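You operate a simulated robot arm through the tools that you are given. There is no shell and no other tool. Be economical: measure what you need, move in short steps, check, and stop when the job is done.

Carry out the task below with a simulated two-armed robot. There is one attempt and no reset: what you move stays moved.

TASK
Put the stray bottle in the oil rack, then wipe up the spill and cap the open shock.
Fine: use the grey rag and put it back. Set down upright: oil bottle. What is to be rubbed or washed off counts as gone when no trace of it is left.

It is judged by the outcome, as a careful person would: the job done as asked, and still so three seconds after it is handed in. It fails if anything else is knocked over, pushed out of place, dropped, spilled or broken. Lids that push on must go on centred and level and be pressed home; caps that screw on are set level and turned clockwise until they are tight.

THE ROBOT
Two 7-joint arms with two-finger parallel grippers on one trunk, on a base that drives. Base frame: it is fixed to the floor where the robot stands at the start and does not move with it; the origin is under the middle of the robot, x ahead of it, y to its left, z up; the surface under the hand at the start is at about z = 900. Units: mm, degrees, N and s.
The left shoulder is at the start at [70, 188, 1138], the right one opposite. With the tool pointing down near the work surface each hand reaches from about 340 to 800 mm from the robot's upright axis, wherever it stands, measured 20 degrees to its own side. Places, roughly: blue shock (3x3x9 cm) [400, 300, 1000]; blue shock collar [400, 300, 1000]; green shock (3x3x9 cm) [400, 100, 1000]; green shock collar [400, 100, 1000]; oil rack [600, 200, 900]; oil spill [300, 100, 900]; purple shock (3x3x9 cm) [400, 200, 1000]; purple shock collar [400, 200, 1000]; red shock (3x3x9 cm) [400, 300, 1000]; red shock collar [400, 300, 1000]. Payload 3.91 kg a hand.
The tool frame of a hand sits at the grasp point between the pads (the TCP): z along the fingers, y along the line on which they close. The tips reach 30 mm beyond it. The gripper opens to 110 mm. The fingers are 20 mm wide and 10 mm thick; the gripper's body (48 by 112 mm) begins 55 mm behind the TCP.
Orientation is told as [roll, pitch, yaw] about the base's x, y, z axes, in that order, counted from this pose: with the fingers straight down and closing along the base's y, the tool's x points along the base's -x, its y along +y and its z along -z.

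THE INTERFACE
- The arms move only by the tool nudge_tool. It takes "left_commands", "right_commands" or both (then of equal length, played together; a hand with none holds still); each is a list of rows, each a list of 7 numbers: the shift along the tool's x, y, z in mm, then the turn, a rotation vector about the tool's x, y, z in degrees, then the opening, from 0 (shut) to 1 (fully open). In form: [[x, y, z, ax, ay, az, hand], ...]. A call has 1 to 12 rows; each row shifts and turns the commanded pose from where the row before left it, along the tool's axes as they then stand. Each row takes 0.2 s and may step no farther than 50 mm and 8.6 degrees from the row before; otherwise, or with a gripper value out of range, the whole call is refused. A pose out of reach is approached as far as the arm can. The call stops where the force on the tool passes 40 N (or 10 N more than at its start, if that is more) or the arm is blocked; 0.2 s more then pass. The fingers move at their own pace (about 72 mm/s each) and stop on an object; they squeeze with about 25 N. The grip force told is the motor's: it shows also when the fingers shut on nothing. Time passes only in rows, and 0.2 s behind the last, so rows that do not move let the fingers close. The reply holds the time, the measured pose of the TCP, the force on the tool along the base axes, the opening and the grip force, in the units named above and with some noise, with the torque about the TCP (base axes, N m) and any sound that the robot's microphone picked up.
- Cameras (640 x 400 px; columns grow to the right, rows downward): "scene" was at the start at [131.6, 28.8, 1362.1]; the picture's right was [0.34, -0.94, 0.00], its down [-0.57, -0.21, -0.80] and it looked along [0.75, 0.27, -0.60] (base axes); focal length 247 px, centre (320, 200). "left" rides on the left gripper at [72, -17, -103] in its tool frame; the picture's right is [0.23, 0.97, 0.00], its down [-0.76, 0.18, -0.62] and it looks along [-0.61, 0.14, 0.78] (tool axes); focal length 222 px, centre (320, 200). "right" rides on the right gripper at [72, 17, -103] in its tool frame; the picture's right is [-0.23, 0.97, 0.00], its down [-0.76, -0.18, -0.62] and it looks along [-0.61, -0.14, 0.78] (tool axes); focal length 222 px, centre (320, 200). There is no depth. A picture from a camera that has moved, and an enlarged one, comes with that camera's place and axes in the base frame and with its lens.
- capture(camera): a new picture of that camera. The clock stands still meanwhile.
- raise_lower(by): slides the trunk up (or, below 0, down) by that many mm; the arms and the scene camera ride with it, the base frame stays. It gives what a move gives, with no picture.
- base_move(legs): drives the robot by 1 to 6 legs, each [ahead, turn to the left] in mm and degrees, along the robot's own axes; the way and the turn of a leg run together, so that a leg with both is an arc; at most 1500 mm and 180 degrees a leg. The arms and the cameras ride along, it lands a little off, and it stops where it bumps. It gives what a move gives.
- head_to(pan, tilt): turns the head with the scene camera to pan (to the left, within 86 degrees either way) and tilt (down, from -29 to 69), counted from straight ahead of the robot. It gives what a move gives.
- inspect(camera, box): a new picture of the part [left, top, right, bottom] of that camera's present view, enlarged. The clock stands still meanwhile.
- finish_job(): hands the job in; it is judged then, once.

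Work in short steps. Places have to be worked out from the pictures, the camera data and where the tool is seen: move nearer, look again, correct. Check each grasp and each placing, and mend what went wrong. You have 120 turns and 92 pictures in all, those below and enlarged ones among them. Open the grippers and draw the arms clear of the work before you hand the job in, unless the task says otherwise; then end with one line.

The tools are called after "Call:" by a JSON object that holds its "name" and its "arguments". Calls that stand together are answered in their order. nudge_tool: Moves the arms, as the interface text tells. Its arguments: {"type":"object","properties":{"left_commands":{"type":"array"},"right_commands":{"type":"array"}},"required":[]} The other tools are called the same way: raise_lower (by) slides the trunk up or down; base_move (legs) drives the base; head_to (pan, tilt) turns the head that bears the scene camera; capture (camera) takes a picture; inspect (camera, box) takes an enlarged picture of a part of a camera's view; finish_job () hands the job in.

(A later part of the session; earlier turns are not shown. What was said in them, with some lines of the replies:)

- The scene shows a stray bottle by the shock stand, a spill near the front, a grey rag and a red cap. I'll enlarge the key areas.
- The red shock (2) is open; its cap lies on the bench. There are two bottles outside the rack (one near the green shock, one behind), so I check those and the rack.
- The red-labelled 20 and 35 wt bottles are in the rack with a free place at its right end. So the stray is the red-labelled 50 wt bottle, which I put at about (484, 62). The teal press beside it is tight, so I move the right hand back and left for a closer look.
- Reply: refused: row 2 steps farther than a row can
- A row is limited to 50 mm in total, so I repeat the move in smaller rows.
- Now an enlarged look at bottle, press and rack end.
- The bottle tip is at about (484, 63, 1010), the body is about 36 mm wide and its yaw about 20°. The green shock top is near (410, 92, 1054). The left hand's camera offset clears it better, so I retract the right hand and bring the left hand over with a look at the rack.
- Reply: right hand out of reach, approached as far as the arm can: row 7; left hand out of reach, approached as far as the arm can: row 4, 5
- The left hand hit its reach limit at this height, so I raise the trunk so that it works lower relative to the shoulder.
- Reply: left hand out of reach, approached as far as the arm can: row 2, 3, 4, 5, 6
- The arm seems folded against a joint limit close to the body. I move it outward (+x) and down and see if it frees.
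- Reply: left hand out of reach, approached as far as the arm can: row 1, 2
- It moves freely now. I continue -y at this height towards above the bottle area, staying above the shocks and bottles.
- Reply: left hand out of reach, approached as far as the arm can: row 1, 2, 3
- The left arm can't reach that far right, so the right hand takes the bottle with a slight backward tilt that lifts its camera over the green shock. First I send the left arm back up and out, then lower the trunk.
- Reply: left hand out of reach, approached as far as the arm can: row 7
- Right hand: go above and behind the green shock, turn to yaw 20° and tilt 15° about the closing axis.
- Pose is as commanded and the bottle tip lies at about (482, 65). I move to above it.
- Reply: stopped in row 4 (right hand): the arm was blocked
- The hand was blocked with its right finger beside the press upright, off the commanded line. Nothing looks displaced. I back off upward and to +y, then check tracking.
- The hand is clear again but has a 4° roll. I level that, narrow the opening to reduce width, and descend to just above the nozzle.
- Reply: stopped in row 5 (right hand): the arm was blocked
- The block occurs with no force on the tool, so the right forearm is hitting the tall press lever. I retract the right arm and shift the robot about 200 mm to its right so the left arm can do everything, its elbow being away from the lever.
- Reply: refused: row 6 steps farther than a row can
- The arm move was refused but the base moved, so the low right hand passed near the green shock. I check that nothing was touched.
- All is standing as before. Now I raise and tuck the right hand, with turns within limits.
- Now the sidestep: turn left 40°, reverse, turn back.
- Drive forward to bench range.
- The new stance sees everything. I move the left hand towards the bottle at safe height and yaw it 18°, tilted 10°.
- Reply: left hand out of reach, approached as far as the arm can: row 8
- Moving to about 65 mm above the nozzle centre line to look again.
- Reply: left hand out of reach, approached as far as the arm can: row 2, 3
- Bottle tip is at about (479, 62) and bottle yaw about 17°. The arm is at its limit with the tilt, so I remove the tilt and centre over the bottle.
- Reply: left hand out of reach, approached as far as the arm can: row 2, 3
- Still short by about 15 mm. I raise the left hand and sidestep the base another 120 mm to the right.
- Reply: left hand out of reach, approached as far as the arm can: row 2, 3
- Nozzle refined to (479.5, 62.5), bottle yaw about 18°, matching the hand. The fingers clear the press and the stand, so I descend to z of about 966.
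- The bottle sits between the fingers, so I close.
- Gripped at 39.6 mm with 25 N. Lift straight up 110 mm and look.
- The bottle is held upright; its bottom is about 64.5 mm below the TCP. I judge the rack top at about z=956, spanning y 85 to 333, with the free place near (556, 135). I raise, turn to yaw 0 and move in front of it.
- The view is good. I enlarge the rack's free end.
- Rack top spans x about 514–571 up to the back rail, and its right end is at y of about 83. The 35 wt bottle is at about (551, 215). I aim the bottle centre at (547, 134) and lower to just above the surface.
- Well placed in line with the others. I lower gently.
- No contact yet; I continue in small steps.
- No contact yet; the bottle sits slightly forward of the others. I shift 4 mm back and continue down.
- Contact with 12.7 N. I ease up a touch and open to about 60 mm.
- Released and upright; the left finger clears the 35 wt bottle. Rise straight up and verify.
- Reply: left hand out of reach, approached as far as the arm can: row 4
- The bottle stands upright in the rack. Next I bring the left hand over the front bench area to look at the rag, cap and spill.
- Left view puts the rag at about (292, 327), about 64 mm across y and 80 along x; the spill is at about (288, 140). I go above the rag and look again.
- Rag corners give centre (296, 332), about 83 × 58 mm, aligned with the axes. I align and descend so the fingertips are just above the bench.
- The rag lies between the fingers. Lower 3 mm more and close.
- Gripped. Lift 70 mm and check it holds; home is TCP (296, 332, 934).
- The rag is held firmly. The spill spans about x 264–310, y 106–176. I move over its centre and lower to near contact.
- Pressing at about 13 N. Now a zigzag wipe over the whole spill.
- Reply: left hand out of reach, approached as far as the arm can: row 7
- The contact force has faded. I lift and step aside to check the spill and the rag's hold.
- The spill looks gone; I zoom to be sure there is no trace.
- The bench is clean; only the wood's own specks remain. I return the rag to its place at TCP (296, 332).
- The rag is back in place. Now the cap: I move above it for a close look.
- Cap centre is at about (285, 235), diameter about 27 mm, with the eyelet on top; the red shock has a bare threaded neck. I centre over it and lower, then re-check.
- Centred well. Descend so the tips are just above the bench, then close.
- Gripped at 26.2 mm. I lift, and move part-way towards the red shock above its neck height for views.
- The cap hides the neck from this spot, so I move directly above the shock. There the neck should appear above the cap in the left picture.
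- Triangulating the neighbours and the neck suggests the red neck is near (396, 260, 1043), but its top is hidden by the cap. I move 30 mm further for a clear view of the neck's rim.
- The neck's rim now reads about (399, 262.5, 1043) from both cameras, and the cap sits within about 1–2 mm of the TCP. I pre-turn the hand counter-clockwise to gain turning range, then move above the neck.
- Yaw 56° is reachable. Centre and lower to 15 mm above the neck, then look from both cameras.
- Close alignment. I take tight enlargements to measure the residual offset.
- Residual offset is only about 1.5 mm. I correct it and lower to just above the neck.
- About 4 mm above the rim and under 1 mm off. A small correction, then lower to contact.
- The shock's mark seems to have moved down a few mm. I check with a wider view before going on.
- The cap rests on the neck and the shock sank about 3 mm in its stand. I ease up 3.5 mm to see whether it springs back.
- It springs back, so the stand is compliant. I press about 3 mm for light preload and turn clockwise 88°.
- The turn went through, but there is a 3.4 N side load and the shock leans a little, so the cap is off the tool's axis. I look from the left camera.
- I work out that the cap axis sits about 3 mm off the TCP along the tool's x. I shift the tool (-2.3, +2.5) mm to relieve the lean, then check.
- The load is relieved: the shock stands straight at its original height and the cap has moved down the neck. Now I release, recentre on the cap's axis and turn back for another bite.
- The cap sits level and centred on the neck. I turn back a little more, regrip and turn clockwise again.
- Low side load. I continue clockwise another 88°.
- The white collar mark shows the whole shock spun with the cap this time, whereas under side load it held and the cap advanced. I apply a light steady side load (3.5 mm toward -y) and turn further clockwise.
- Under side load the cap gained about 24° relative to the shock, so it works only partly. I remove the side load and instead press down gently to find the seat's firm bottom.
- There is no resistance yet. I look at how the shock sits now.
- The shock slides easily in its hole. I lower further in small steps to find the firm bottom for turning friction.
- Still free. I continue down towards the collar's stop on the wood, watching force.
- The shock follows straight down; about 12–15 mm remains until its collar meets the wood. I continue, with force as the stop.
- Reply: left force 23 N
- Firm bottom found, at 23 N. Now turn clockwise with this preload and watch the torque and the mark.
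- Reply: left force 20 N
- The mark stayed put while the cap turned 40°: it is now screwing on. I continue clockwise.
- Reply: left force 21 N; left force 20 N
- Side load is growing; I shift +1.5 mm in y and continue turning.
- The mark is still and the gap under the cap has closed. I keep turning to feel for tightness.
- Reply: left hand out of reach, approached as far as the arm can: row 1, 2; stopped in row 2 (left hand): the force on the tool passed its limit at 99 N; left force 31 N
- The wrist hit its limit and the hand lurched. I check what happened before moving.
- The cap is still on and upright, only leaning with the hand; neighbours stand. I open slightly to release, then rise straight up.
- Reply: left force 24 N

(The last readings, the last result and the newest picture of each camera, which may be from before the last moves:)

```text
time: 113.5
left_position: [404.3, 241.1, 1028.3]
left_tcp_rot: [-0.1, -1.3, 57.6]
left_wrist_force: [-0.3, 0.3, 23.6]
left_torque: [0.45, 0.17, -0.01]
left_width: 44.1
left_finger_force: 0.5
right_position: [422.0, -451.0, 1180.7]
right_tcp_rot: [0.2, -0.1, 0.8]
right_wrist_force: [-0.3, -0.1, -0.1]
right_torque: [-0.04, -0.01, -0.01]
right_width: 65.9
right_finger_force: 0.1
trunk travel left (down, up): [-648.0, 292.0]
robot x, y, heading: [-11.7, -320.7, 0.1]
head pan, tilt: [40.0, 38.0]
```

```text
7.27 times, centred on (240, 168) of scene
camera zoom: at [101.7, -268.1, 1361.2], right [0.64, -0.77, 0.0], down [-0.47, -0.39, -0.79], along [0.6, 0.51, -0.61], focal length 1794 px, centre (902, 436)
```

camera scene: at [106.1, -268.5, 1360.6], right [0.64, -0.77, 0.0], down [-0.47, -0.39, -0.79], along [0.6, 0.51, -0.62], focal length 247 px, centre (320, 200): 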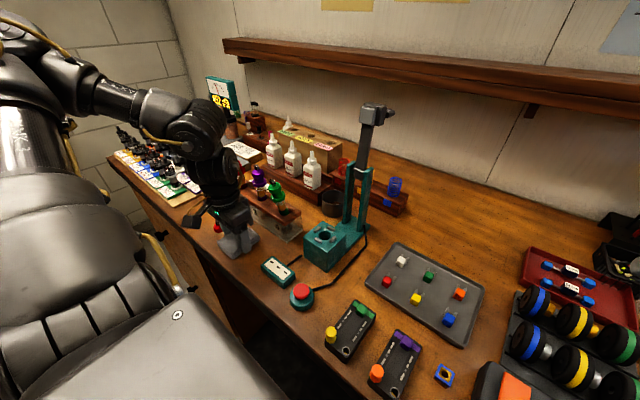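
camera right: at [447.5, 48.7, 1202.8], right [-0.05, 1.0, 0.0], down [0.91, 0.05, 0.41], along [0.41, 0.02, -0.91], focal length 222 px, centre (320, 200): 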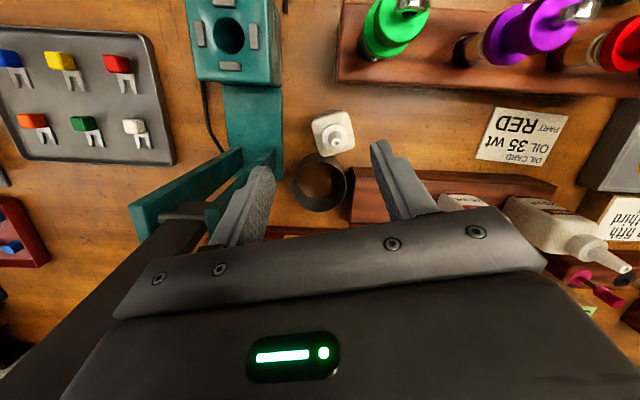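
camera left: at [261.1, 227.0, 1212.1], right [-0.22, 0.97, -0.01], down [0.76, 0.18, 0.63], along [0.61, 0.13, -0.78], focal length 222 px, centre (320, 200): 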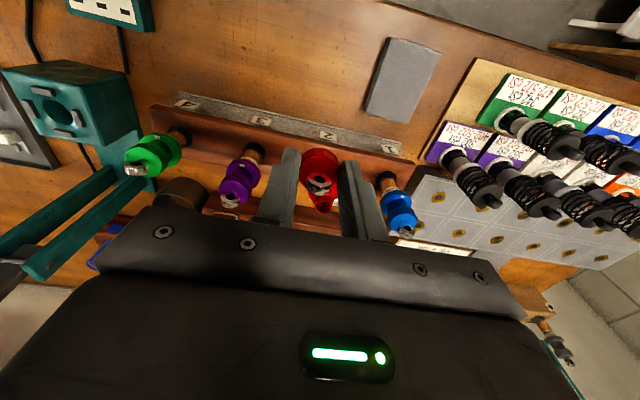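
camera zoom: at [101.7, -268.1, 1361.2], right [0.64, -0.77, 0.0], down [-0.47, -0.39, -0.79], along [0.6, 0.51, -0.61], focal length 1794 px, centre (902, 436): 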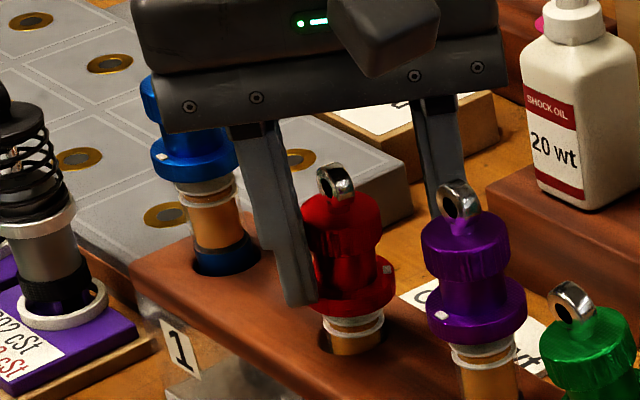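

Something still bears on a finger (likely the collar), so I rise straight up to clear.

Call:
{"name": "nudge_tool", "arguments": {"left_commands": [[0, 0, -5, 0, 0, 0, 0.4], [0, 0, -10, 0, 0, 0, 0.4], [0, 0, -20, 0, 0, 0, 0.4], [0, 0, -30, 0, 0, 0, 0.4], [0, 0, -30, 0, 0, 0, 0.4], [0, 0, 0, 0, 0, 0, 0.4]]}}

Call:
{"name": "inspect", "arguments": {"camera": "scene", "box": [205, 140, 275, 195]}}

```text
time: 114.9
left_position: [403.6, 199.5, 1091.6]
left_tcp_rot: [-0.1, -1.0, 57.8]
left_wrist_force: [-0.3, 0.2, 0.0]
left_torque: [0.0, -0.01, 0.02]
left_width: 43.9
left_finger_force: 0.0
left hand out of reach, approached as far as the arm can: row 2, 3, 4, 5
right_position: [424.8, -449.7, 1179.6]
right_tcp_rot: [0.1, 0.0, 0.9]
right_wrist_force: [1.0, 1.1, -0.2]
right_torque: [0.02, -0.01, 0.02]
right_width: 66.2
right_finger_force: 0.1
trunk travel left (down, up): [-648.0, 292.0]
robot x, y, heading: [-15.4, -317.8, 0.2]
head pan, tilt: [40.0, 38.0]
```

```text
7.27 times, centred on (240, 168) of scene
camera zoom: at [104.3, -265.0, 1360.8], right [0.64, -0.76, 0.0], down [-0.47, -0.4, -0.79], along [0.6, 0.51, -0.62], focal length 1794 px, centre (902, 436)
```

zoom: 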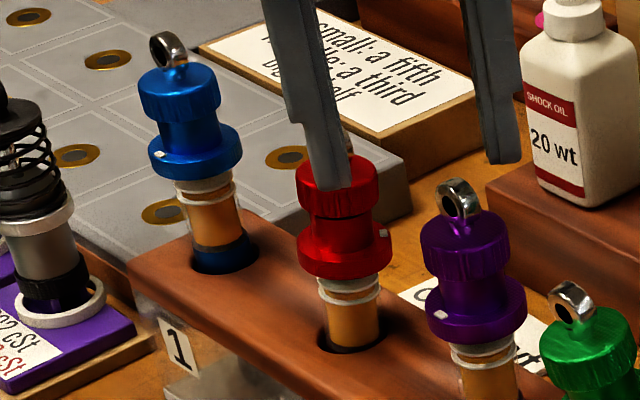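

All stands upright and the shock has sprung back up. The wrist is wound to its limit, so I unwind counter-clockwise while rising.

Call:
{"name": "nudge_tool", "arguments": {"left_commands": [[0, 0, 0, 0, 0, -8, 0.4], [0, 0, -10, 0, 0, -8, 0.4], [0, 0, -20, 0, 0, -8, 0.4], [0, 0, -10, 0, 0, -8, 0.4], [0, 0, 0, 0, 0, -8, 0.4], [0, 0, 0, 0, 0, -8, 0.4], [0, 0, 0, 0, 0, -8, 0.4], [0, 0, 0, 0, 0, -8, 0.4], [0, 0, 0, 0, 0, -8, 0.4], [0, 0, 0, 0, 0, -8, 0.4], [0, 0, 0, 0, 0, -8, 0.4], [0, 0, 0, 0, 0, -8, 0.4]]}}

Call:
{"name": "nudge_tool", "arguments": {"left_commands": [[0, 0, 0, 0, 0, -8, 0.4], [0, 0, 0, 0, 0, -8, 0.4], [0, 0, 0, 0, 0, -8, 0.4], [0, 0, 0, 0, 0, -8, 0.4], [0, 0, 0, 0, 0, -8, 0.4], [0, 0, 0, 0, 0, -8, 0.4], [0, 0, 0, 0, 0, -8, 0.4], [0, 0, 0, 0, 0, -8, 0.4], [0, 0, 0, 0, 0, -8, 0.4], [0, 0, 0, 0, 0, -8, 0.4], [0, 0, 0, 0, 0, -8, 0.4], [0, 0, 0, 0, 0, 0, 0.4]]}}

```text
time: 117.5
left_position: [405.5, 199.7, 1129.5]
left_tcp_rot: [-1.1, 0.2, 154.0]
left_wrist_force: [-0.5, 0.8, -0.1]
left_torque: [-0.01, 0.01, -0.02]
left_width: 43.8
left_finger_force: 0.0
right_position: [424.0, -449.3, 1180.7]
right_tcp_rot: [0.1, -0.1, 0.7]
right_wrist_force: [0.5, -0.2, -0.5]
right_torque: [0.0, 0.01, -0.02]
right_width: 66.2
right_finger_force: 0.1
trunk travel left (down, up): [-648.0, 292.0]
robot x, y, heading: [-14.9, -315.5, 0.0]
head pan, tilt: [40.0, 38.0]
```

```text
time: 120.1
left_position: [403.6, 197.4, 1129.9]
left_tcp_rot: [0.2, 1.2, -118.1]
left_wrist_force: [0.5, -0.1, -0.3]
left_torque: [0.02, -0.04, 0.02]
left_width: 43.9
left_finger_force: 0.0
right_position: [425.3, -450.4, 1180.8]
right_tcp_rot: [0.0, 0.0, 0.8]
right_wrist_force: [0.2, 0.1, -0.2]
right_torque: [0.0, 0.01, 0.01]
right_width: 65.7
right_finger_force: 0.1
trunk travel left (down, up): [-648.0, 292.0]
robot x, y, heading: [-10.5, -321.1, 0.0]
head pan, tilt: [40.0, 38.0]
```

Unwind 40° more, then move above the red shock.

Call:
{"name": "nudge_tool", "arguments": {"left_commands": [[0, 0, 0, 0, 0, -8, 0.4], [0, 0, 0, 0, 0, -8, 0.4], [0, 0, 0, 0, 0, -8, 0.4], [0, 0, 0, 0, 0, -8, 0.4], [0, 0, 0, 0, 0, -8, 0.4], [31.7, 5, 0, 0, 0, 0, 0.4], [31.6, 5, 0, 0, 0, 0, 0.4], [0, 0, 25, 0, 0, 0, 0.4], [0, 0, 0, 0, 0, 0, 0.4]]}}

Call:
{"name": "capture", "arguments": {"camera": "left"}}

```text
time: 122.1
left_position: [399.3, 264.2, 1106.4]
left_tcp_rot: [0.9, 0.7, -78.3]
left_wrist_force: [0.6, -0.5, -0.5]
left_torque: [-0.01, 0.03, 0.01]
left_width: 44.2
left_finger_force: 0.0
right_position: [424.9, -449.0, 1180.9]
right_tcp_rot: [0.1, -0.1, 0.8]
right_wrist_force: [0.7, 0.5, -0.6]
right_torque: [0.0, -0.02, -0.04]
right_width: 66.0
right_finger_force: 0.0
trunk travel left (down, up): [-648.0, 292.0]
robot x, y, heading: [-14.2, -319.3, -0.3]
head pan, tilt: [40.0, 38.0]
```

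```text
3 pictures are left
camera left: at [367.2, 329.7, 1209.6], right [0.91, 0.42, 0.02], down [0.32, -0.72, 0.62], along [0.27, -0.55, -0.79], focal length 222 px, centre (320, 200)
```

left: 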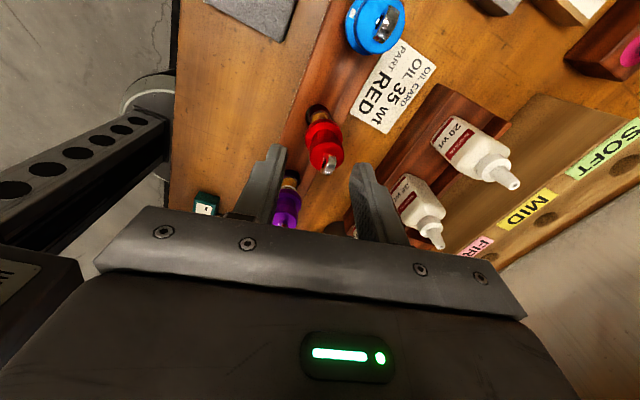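

Cap is about centred (a touch to +x). I shift 2 mm, descend to grip height and close.

Call:
{"name": "nudge_tool", "arguments": {"left_commands": [[0, 2, 14, 0, 0, 0, 0.4], [0, 0, 24, 0, 0, 0, 0.4], [0, 0, 0, 0, 0, 0, 0.3], [0, 0, 0, 0, 0, 0, 0.1], [0, 0, 0, 0, 0, 0, 0], [0, 0, 0, 0, 0, 0, 0]]}}

```text
time: 123.5
left_position: [402.9, 264.3, 1067.6]
left_tcp_rot: [0.8, 0.8, -78.3]
left_wrist_force: [-0.5, -0.4, -1.3]
left_torque: [-0.03, 0.05, 0.01]
left_width: 25.7
left_finger_force: 24.6
right_position: [424.1, -449.4, 1180.2]
right_tcp_rot: [0.1, 0.0, 0.9]
right_wrist_force: [0.5, -0.5, -0.8]
right_torque: [-0.01, -0.04, 0.0]
right_width: 65.9
right_finger_force: 0.1
trunk travel left (down, up): [-648.0, 292.0]
robot x, y, heading: [-8.7, -319.1, 0.2]
head pan, tilt: [40.0, 38.0]
```

Gripped at 25.7 mm. Press down to the firm bottom.

Call:
{"name": "nudge_tool", "arguments": {"left_commands": [[0, 0, 3, 0, 0, 0, 0], [0, 0, 3, 0, 0, 0, 0], [0, 0, 3, 0, 0, 0, 0], [0, 0, 3, 0, 0, 0, 0], [0, 0, 2, 0, 0, 0, 0], [0, 0, 0, 0, 0, 0, 0]]}}

```text
time: 124.9
left_position: [404.7, 263.7, 1053.7]
left_tcp_rot: [0.8, 0.7, -78.3]
left_wrist_force: [-0.8, 0.3, 0.9]
left_torque: [0.01, 0.08, -0.03]
left_width: 25.8
left_finger_force: 25.2
right_position: [424.3, -448.5, 1179.9]
right_tcp_rot: [0.1, 0.0, 0.8]
right_wrist_force: [-0.1, 0.6, -0.8]
right_torque: [0.01, 0.03, -0.04]
right_width: 66.1
right_finger_force: 0.0
trunk travel left (down, up): [-648.0, 292.0]
robot x, y, heading: [-11.8, -316.6, 0.1]
head pan, tilt: [40.0, 38.0]
```

Call:
{"name": "nudge_tool", "arguments": {"left_commands": [[0, 0, 1.5, 0, 0, 0, 0], [0, 0, 1.5, 0, 0, 0, 0], [0, 0, 1.5, 0, 0, 0, 0], [0, 0, 1.5, 0, 0, 0, 0], [0, 0, 0, 0, 0, 0, 0]]}}

```text
time: 126.1
left_position: [403.6, 263.8, 1048.0]
left_tcp_rot: [0.8, 0.7, -78.3]
left_wrist_force: [-0.2, 0.9, 0.2]
left_torque: [0.0, 0.1, -0.02]
left_width: 25.6
left_finger_force: 25.2
right_position: [423.8, -448.6, 1180.4]
right_tcp_rot: [0.1, -0.1, 0.9]
right_wrist_force: [-1.2, 0.0, -0.3]
right_torque: [-0.02, 0.02, 0.03]
right_width: 66.0
right_finger_force: 0.1
trunk travel left (down, up): [-648.0, 292.0]
robot x, y, heading: [-13.7, -317.7, -0.1]
head pan, tilt: [40.0, 38.0]
```

Call:
{"name": "nudge_tool", "arguments": {"left_commands": [[0, 0, 1.5, 0, 0, 0, 0], [0, 0, 1.5, 0, 0, 0, 0], [0, 0, 1.5, 0, 0, 0, 0], [0, 0, 1.2, 0, 0, 0, 0], [0, 0, 0, 0, 0, 0, 0]]}}

```text
time: 127.3
left_position: [403.0, 262.0, 1044.3]
left_tcp_rot: [1.1, 0.8, -78.3]
left_wrist_force: [-0.7, 2.6, 15.9]
left_torque: [0.21, 0.1, 0.02]
left_width: 25.7
left_finger_force: 25.2
right_position: [421.9, -450.6, 1180.4]
right_tcp_rot: [0.1, -0.1, 0.7]
right_wrist_force: [0.4, 0.8, -1.0]
right_torque: [0.0, 0.0, 0.04]
right_width: 66.2
right_finger_force: 0.1
trunk travel left (down, up): [-648.0, 292.0]
robot x, y, heading: [-13.5, -319.7, 0.0]
head pan, tilt: [40.0, 38.0]
```

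Bottomed at 16 N. Add a little and turn clockwise 56°, watching the yaw torque.

Call:
{"name": "nudge_tool", "arguments": {"left_commands": [[0, 0, 0.6, 0, 0, 0, 0], [0, 0, 0, 0, 0, 8, 0], [0, 0, 0, 0, 0, 8, 0], [0, 0, 0.1, 0, 0, 8, 0], [0, 0, 0.1, 0, 0, 8, 0], [0, 0, 0.1, 0, 0, 8, 0]]}}

```text
time: 128.7
left_position: [403.5, 261.8, 1043.2]
left_tcp_rot: [0.1, 1.2, -118.4]
left_wrist_force: [-0.6, -3.0, 15.1]
left_torque: [-0.46, 0.22, -0.01]
left_width: 25.6
left_finger_force: 24.9
right_position: [421.5, -451.5, 1179.6]
right_tcp_rot: [0.2, -0.2, 0.8]
right_wrist_force: [0.6, -0.2, 0.6]
right_torque: [-0.02, 0.0, -0.01]
right_width: 66.2
right_finger_force: 0.1
trunk travel left (down, up): [-648.0, 292.0]
robot x, y, heading: [-13.9, -320.8, -0.0]
head pan, tilt: [40.0, 38.0]
```

Call:
{"name": "nudge_tool", "arguments": {"left_commands": [[-0.9, 0.5, 0.2, 0, 0, 0, 0], [0, 0, 0.1, 0, 0, 8, 0], [0, 0, 0.1, 0, 0, 8, 0], [0, 0, 0.1, 0, 0, 8, 0], [0, 0, 0.1, 0, 0, 8, 0], [0, 0, 0.1, 0, 0, 8, 0], [0, 0, 0.1, 0, 0, 8, 0]]}}

```text
time: 130.3
left_position: [403.5, 262.2, 1042.3]
left_tcp_rot: [-0.8, 0.9, -166.5]
left_wrist_force: [1.6, -0.4, 16.6]
left_torque: [-0.08, -0.06, -0.01]
left_width: 25.6
left_finger_force: 25.1
right_position: [423.2, -451.9, 1181.2]
right_tcp_rot: [0.2, 0.1, 0.8]
right_wrist_force: [0.3, 0.1, -0.7]
right_torque: [0.0, -0.01, -0.01]
right_width: 66.1
right_finger_force: 0.1
trunk travel left (down, up): [-648.0, 292.0]
robot x, y, heading: [-13.1, -319.1, 0.4]
head pan, tilt: [40.0, 38.0]
```

It keeps turning smoothly. Continue clockwise.

Call:
{"name": "nudge_tool", "arguments": {"left_commands": [[0, 0, 0, 0, 0, 8, 0], [0, 0, 0, 0, 0, 8, 0], [0, 0, 0, 0, 0, 8, 0], [0, 0, 0, 0, 0, 8, 0], [0, 0, 0, 0, 0, 8, 0], [0, 0, 0, 0, 0, 8, 0]]}}

Call:
{"name": "inspect", "arguments": {"camera": "scene", "box": [222, 152, 254, 182]}}

```text
time: 131.7
left_position: [403.7, 260.4, 1042.3]
left_tcp_rot: [-1.2, -0.1, 145.6]
left_wrist_force: [2.4, -2.1, 13.1]
left_torque: [-0.32, -0.27, 0.01]
left_width: 25.7
left_finger_force: 25.0
right_position: [423.7, -451.0, 1179.8]
right_tcp_rot: [0.2, 0.1, 0.8]
right_wrist_force: [-0.6, 0.8, 0.0]
right_torque: [-0.02, 0.01, -0.01]
right_width: 65.9
right_finger_force: 0.1
trunk travel left (down, up): [-648.0, 292.0]
robot x, y, heading: [-12.8, -320.8, 0.0]
head pan, tilt: [40.0, 38.0]
```

```text
13.33 times, centred on (238, 167) of scene
camera zoom: at [103.4, -267.7, 1361.0], right [0.64, -0.76, 0.0], down [-0.47, -0.4, -0.79], along [0.6, 0.51, -0.61], focal length 3288 px, centre (1413, 640)
```

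zoom: 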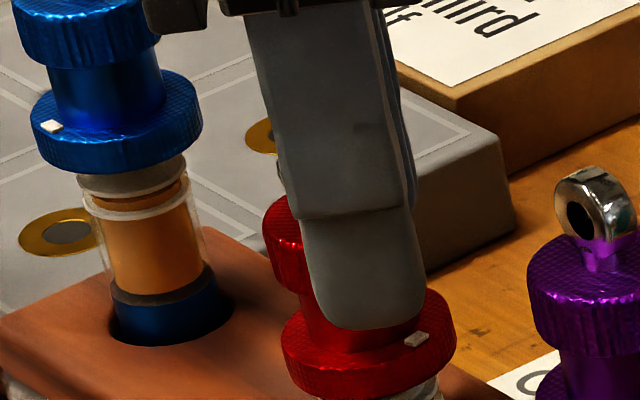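

The mark has only crept, so the cap is still advancing on the thread. I press slightly more and turn the remaining wrist range.

Call:
{"name": "nudge_tool", "arguments": {"left_commands": [[0, 0, 0.8, 0, 0, 0, 0], [0, 0, 0.1, 0, 0, 8, 0], [0, 0, 0.1, 0, 0, 8, 0], [0, 0, 0.1, 0, 0, 8, 0], [0, 0, 0.1, 0, 0, 8, 0]]}}

Call:
{"name": "nudge_tool", "arguments": {"left_commands": [[0, 0, 0.1, 0, 0, 8, 0], [0, 0, 0.1, 0, 0, 8, 0], [0, 0, 0.1, 0, 0, 8, 0], [0, 0, 0.1, 0, 0, 8, 0]]}}

```text
time: 132.9
left_position: [403.4, 260.7, 1042.5]
left_tcp_rot: [-1.0, -0.8, 113.6]
left_wrist_force: [0.0, -4.8, 15.4]
left_torque: [-0.38, 0.01, 0.03]
left_width: 25.9
left_finger_force: 25.4
right_position: [422.3, -451.6, 1180.4]
right_tcp_rot: [0.3, 0.0, 0.8]
right_wrist_force: [0.7, 0.2, -0.1]
right_torque: [0.01, 0.0, -0.02]
right_width: 65.8
right_finger_force: 0.1
trunk travel left (down, up): [-648.0, 292.0]
robot x, y, heading: [-9.4, -318.8, 0.2]
head pan, tilt: [40.0, 38.0]
```

```text
time: 133.9
left_position: [402.8, 261.3, 1042.0]
left_tcp_rot: [-0.5, -1.1, 81.6]
left_wrist_force: [-4.6, -9.0, 13.7]
left_torque: [-0.49, 0.32, 0.09]
left_width: 25.4
left_finger_force: 25.0
right_position: [422.6, -452.7, 1180.0]
right_tcp_rot: [0.2, -0.2, 0.8]
right_wrist_force: [-0.3, 0.1, 0.1]
right_torque: [0.02, 0.0, 0.01]
right_width: 66.0
right_finger_force: 0.0
trunk travel left (down, up): [-648.0, 292.0]
robot x, y, heading: [-12.8, -320.1, 0.3]
head pan, tilt: [40.0, 38.0]
```

Torque and side load begin to rise. I release, rise clear and look at the cap's seating.

Call:
{"name": "nudge_tool", "arguments": {"left_commands": [[0, 0, 0, 0, 0, 0, 0.3], [0, 0, 0, 0, 0, 0, 0.4], [0, 0, 0, 0, 0, 0, 0.4], [0, 0, -15, 0, 0, 0, 0.4], [0, 0, -25, 0, 0, 0, 0.4], [0, 0, -25, 0, 0, -4, 0.4], [0, 0, -20, 0, 0, -8, 0.4], [0, 0, 0, 0, 0, -8, 0.4], [0, 0, 0, 0, 0, -8, 0.4], [0, 0, 0, 0, 0, -8, 0.4], [0, 0, 0, 0, 0, -8, 0.4], [0, 0, 0, 0, 0, -8, 0.4]]}}

Call:
{"name": "nudge_tool", "arguments": {"left_commands": [[0, 0, 0, 0, 0, -8, 0.4], [0, 0, 0, 0, 0, -8, 0.4], [0, 0, 0, 0, 0, -8, 0.4], [0, 0, 0, 0, 0, -8, 0.4], [0, 0, 0, 0, 0, -8, 0.4], [0, 0, 0, 0, 0, -8, 0.4], [0, 0, 0, 0, 0, -8, 0.4], [0, 0, 0, 0, 0, -8, 0.4], [0, 0, 0, 0, 0, -8, 0.4], [0, 0, 0, 0, 0, -8, 0.4], [0, 0, 0, 0, 0, -8, 0.4], [0, 0, 0, 0, 0, -8, 0.4]]}}

Call:
{"name": "inspect", "arguments": {"camera": "scene", "box": [212, 142, 256, 182]}}

```text
time: 136.5
left_position: [404.2, 262.2, 1124.1]
left_tcp_rot: [-1.1, -0.3, 133.8]
left_wrist_force: [0.8, 0.6, -0.4]
left_torque: [-0.01, 0.01, 0.0]
left_width: 43.7
left_finger_force: 0.0
right_position: [423.0, -449.6, 1181.1]
right_tcp_rot: [0.0, 0.0, 0.8]
right_wrist_force: [0.4, 1.0, 0.3]
right_torque: [0.05, 0.01, 0.02]
right_width: 66.1
right_finger_force: 0.0
trunk travel left (down, up): [-648.0, 292.0]
robot x, y, heading: [-12.9, -320.5, -0.1]
head pan, tilt: [40.0, 38.0]
```

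```text
time: 139.1
left_position: [403.5, 262.2, 1124.6]
left_tcp_rot: [0.0, 1.1, -130.1]
left_wrist_force: [0.6, -0.3, 0.5]
left_torque: [0.01, 0.01, -0.03]
left_width: 43.9
left_finger_force: 0.2
right_position: [423.3, -449.3, 1180.8]
right_tcp_rot: [0.1, 0.1, 0.8]
right_wrist_force: [-0.2, 0.1, 0.4]
right_torque: [-0.02, 0.0, 0.03]
right_width: 65.9
right_finger_force: 0.1
trunk travel left (down, up): [-648.0, 292.0]
robot x, y, heading: [-11.3, -322.3, -0.1]
head pan, tilt: [40.0, 38.0]
```

```text
10.00 times, centred on (234, 162) of scene
camera zoom: at [104.0, -265.0, 1360.8], right [0.64, -0.76, 0.0], down [-0.47, -0.4, -0.79], along [0.6, 0.51, -0.62], focal length 2466 px, centre (1180, 580)
```

zoom: 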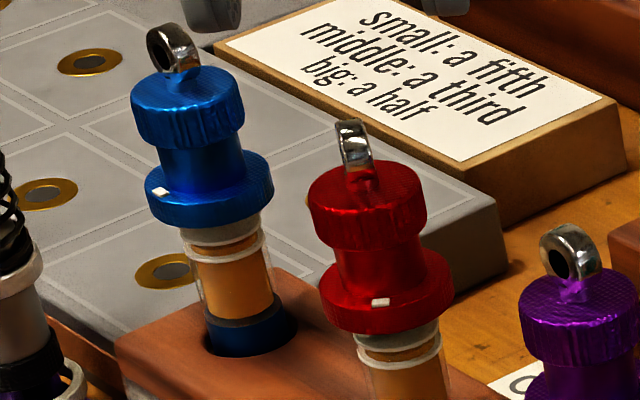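

The cap is now seated level, identical to the blue neighbour with no gap, and in the last stretch the whole shock turned with it, so it is tight. One more clockwise turn of about 64° without pressing will confirm tightness and bring the collar mark back to its original facing. I descend and grip.

Call:
{"name": "nudge_tool", "arguments": {"left_commands": [[-1, -1.1, 20, 0, 0, 0, 0.4], [0, 0, 20, 0, 0, 0, 0.4], [0, 0, 14, 0, 0, 0, 0.4], [0, 0, 0, 0, 0, 0, 0.3], [0, 0, 0, 0, 0, 0, 0.1], [0, 0, 0, 0, 0, 0, 0], [0, 0, 0, 0, 0, 0, 0]]}}

```text
time: 140.7
left_position: [402.4, 263.6, 1071.5]
left_tcp_rot: [-0.2, 1.2, -130.3]
left_wrist_force: [-0.5, 0.2, 0.1]
left_torque: [-0.02, 0.03, -0.02]
left_width: 25.7
left_finger_force: 25.1
right_position: [423.3, -448.6, 1180.8]
right_tcp_rot: [0.1, 0.0, 0.8]
right_wrist_force: [-0.1, -0.6, 0.1]
right_torque: [-0.02, 0.02, -0.01]
right_width: 66.0
right_finger_force: 0.0
trunk travel left (down, up): [-648.0, 292.0]
robot x, y, heading: [-11.5, -316.9, 0.1]
head pan, tilt: [40.0, 38.0]
```

Gripped. For a firmer final tightening I press to the bottom again, using a stronger preload.

Call:
{"name": "nudge_tool", "arguments": {"left_commands": [[0, 0, 3, 0, 0, 0, 0], [0, 0, 3, 0, 0, 0, 0], [0, 0, 3, 0, 0, 0, 0], [0, 0, 3, 0, 0, 0, 0], [0, 0, 3, 0, 0, 0, 0], [0, 0, 3, 0, 0, 0, 0], [0, 0, 3, 0, 0, 0, 0], [0, 0, 1.5, 0, 0, 0, 0], [0, 0, 0, 0, 0, 0, 0]]}}

```text
time: 142.7
left_position: [402.1, 261.6, 1049.5]
left_tcp_rot: [-0.1, 1.2, -130.4]
left_wrist_force: [1.4, 2.8, 13.3]
left_torque: [0.3, -0.17, -0.04]
left_width: 25.5
left_finger_force: 25.1
right_position: [423.5, -449.6, 1180.7]
right_tcp_rot: [0.1, 0.0, 0.8]
right_wrist_force: [0.8, -0.3, 0.2]
right_torque: [0.0, 0.02, 0.02]
right_width: 66.0
right_finger_force: 0.0
trunk travel left (down, up): [-648.0, 292.0]
robot x, y, heading: [-10.6, -319.3, 0.2]
head pan, tilt: [40.0, 38.0]
```

Contact at 13 N; a bit more preload and turn.

Call:
{"name": "nudge_tool", "arguments": {"left_commands": [[0, 0, 1, 0, 0, 0, 0], [0, 0, 0.6, 0, 0, 0, 0], [0, 0, 0, 0, 0, 8, 0], [0, 0, 0, 0, 0, 8, 0], [0, 0, 0, 0, 0, 8, 0]]}}

```text
time: 143.9
left_position: [401.8, 261.2, 1047.0]
left_tcp_rot: [-0.5, 1.1, -154.5]
left_wrist_force: [1.3, 0.3, 17.2]
left_torque: [-0.01, -0.16, 0.01]
left_width: 25.6
left_finger_force: 24.6
right_position: [423.3, -451.0, 1180.4]
right_tcp_rot: [0.2, 0.0, 0.8]
right_wrist_force: [0.1, 0.0, 0.3]
right_torque: [0.03, -0.02, 0.0]
right_width: 65.8
right_finger_force: 0.0
trunk travel left (down, up): [-648.0, 292.0]
robot x, y, heading: [-7.1, -318.4, 0.1]
head pan, tilt: [40.0, 38.0]
```

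Call:
{"name": "nudge_tool", "arguments": {"left_commands": [[0, 0, 0.8, 0, 0, 0, 0], [0, 0, 0, 0, 0, 8, 0], [0, 0, 0, 0, 0, 8, 0], [0, 0, 0, 0, 0, 8, 0], [0, 0, 0, 0, 0, 8, 0], [0, 0, 0, 0, 0, 8, 0]]}}

```text
time: 145.3
left_position: [401.7, 261.6, 1048.7]
left_tcp_rot: [-1.0, 0.4, 165.5]
left_wrist_force: [0.6, -1.6, 17.2]
left_torque: [-0.21, -0.1, 0.05]
left_width: 25.5
left_finger_force: 25.1
right_position: [421.9, -452.5, 1181.1]
right_tcp_rot: [0.2, 0.0, 0.8]
right_wrist_force: [0.6, -0.4, -0.2]
right_torque: [-0.04, 0.0, 0.01]
right_width: 66.1
right_finger_force: 0.1
trunk travel left (down, up): [-648.0, 292.0]
robot x, y, heading: [-7.1, -323.9, -0.0]
head pan, tilt: [40.0, 38.0]
```

Height and force no longer change, so the cap is tight. I bring the shock back up gently while gripping, then open and withdraw.

Call:
{"name": "nudge_tool", "arguments": {"left_commands": [[0, 0, -5, 0, 0, 0, 0], [0, 0, -6, 0, 0, 0, 0], [0, 0, -6, 0, 0, 0, 0], [0, 0, -5, 0, 0, 0, 0], [0, 0, 0, 0, 0, 0, 0], [0, 0, 0, 0, 0, 0, 0.25], [0, 0, 0, 0, 0, 0, 0.4], [0, 0, 0, 0, 0, 0, 0.45], [0, 0, -20, 0, 0, 0, 0.45], [0, 0, -30, 0, 0, 0, 0.45], [0, 0, -30, 0, 0, 0, 0.45], [0, 0, 0, 0, 0, 0, 0.45]]}}

```text
time: 147.9
left_position: [402.7, 263.4, 1147.8]
left_tcp_rot: [-1.0, 0.4, 165.7]
left_wrist_force: [0.0, -0.6, 1.2]
left_torque: [0.0, 0.01, 0.02]
left_width: 49.8
left_finger_force: 0.1
right_position: [424.2, -448.7, 1181.0]
right_tcp_rot: [0.2, 0.0, 0.8]
right_wrist_force: [0.0, -0.5, 0.1]
right_torque: [0.0, -0.01, 0.03]
right_width: 65.9
right_finger_force: 0.1
trunk travel left (down, up): [-648.0, 292.0]
robot x, y, heading: [-13.4, -319.2, -0.2]
head pan, tilt: [40.0, 38.0]
```

Withdraw the arm towards the robot, clear of the work, and take the last picture.

Call:
{"name": "nudge_tool", "arguments": {"left_commands": [[-40, 0, -10, 0, 0, 0, 0.6], [-40, 0, -10, 0, 0, 0, 0.6], [-35, 0, 0, 0, 0, 0, 0.6], [0, 0, 0, 0, 0, 0, 0.6]]}}

Call:
{"name": "inspect", "arguments": {"camera": "scene", "box": [190, 100, 330, 230]}}

```text
time: 148.9
left_position: [291.3, 289.4, 1164.9]
left_tcp_rot: [-1.0, 0.3, 165.7]
left_wrist_force: [1.3, 0.3, -0.2]
left_torque: [-0.02, -0.03, -0.03]
left_width: 65.9
left_finger_force: 0.1
right_position: [424.2, -451.0, 1180.2]
right_tcp_rot: [0.1, 0.0, 0.8]
right_wrist_force: [-0.2, -0.6, -0.3]
right_torque: [-0.01, -0.03, -0.02]
right_width: 66.1
right_finger_force: 0.1
trunk travel left (down, up): [-648.0, 292.0]
robot x, y, heading: [-11.7, -318.6, -0.1]
head pan, tilt: [40.0, 38.0]
```

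```text
3.08 times, centred on (260, 165) of scene
camera zoom: at [104.5, -265.3, 1360.8], right [0.64, -0.76, 0.0], down [-0.47, -0.4, -0.79], along [0.6, 0.51, -0.62], focal length 759 px, centre (505, 308)
```

zoom: 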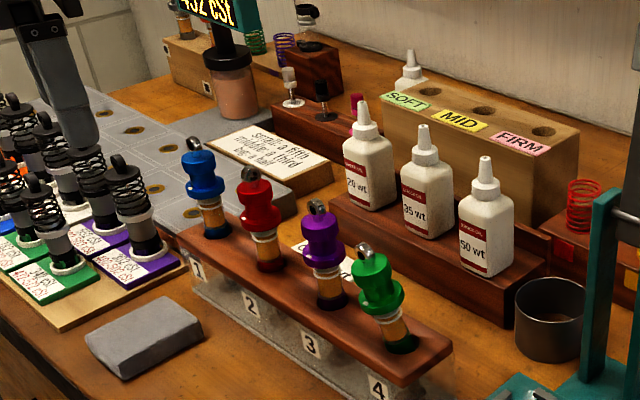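

The last picture shows the red shock capped and upright like its neighbours, the 50 wt bottle in the rack, the rag in place and the arms clear. I hand in.

Call:
{"name": "finish_job", "arguments": {}}

```text
The job is handed in.
```

The 50 wt bottle is upright in the oil rack, the spill is wiped up with the grey rag back in its place, and the red shock's cap is screwed on level and tight.
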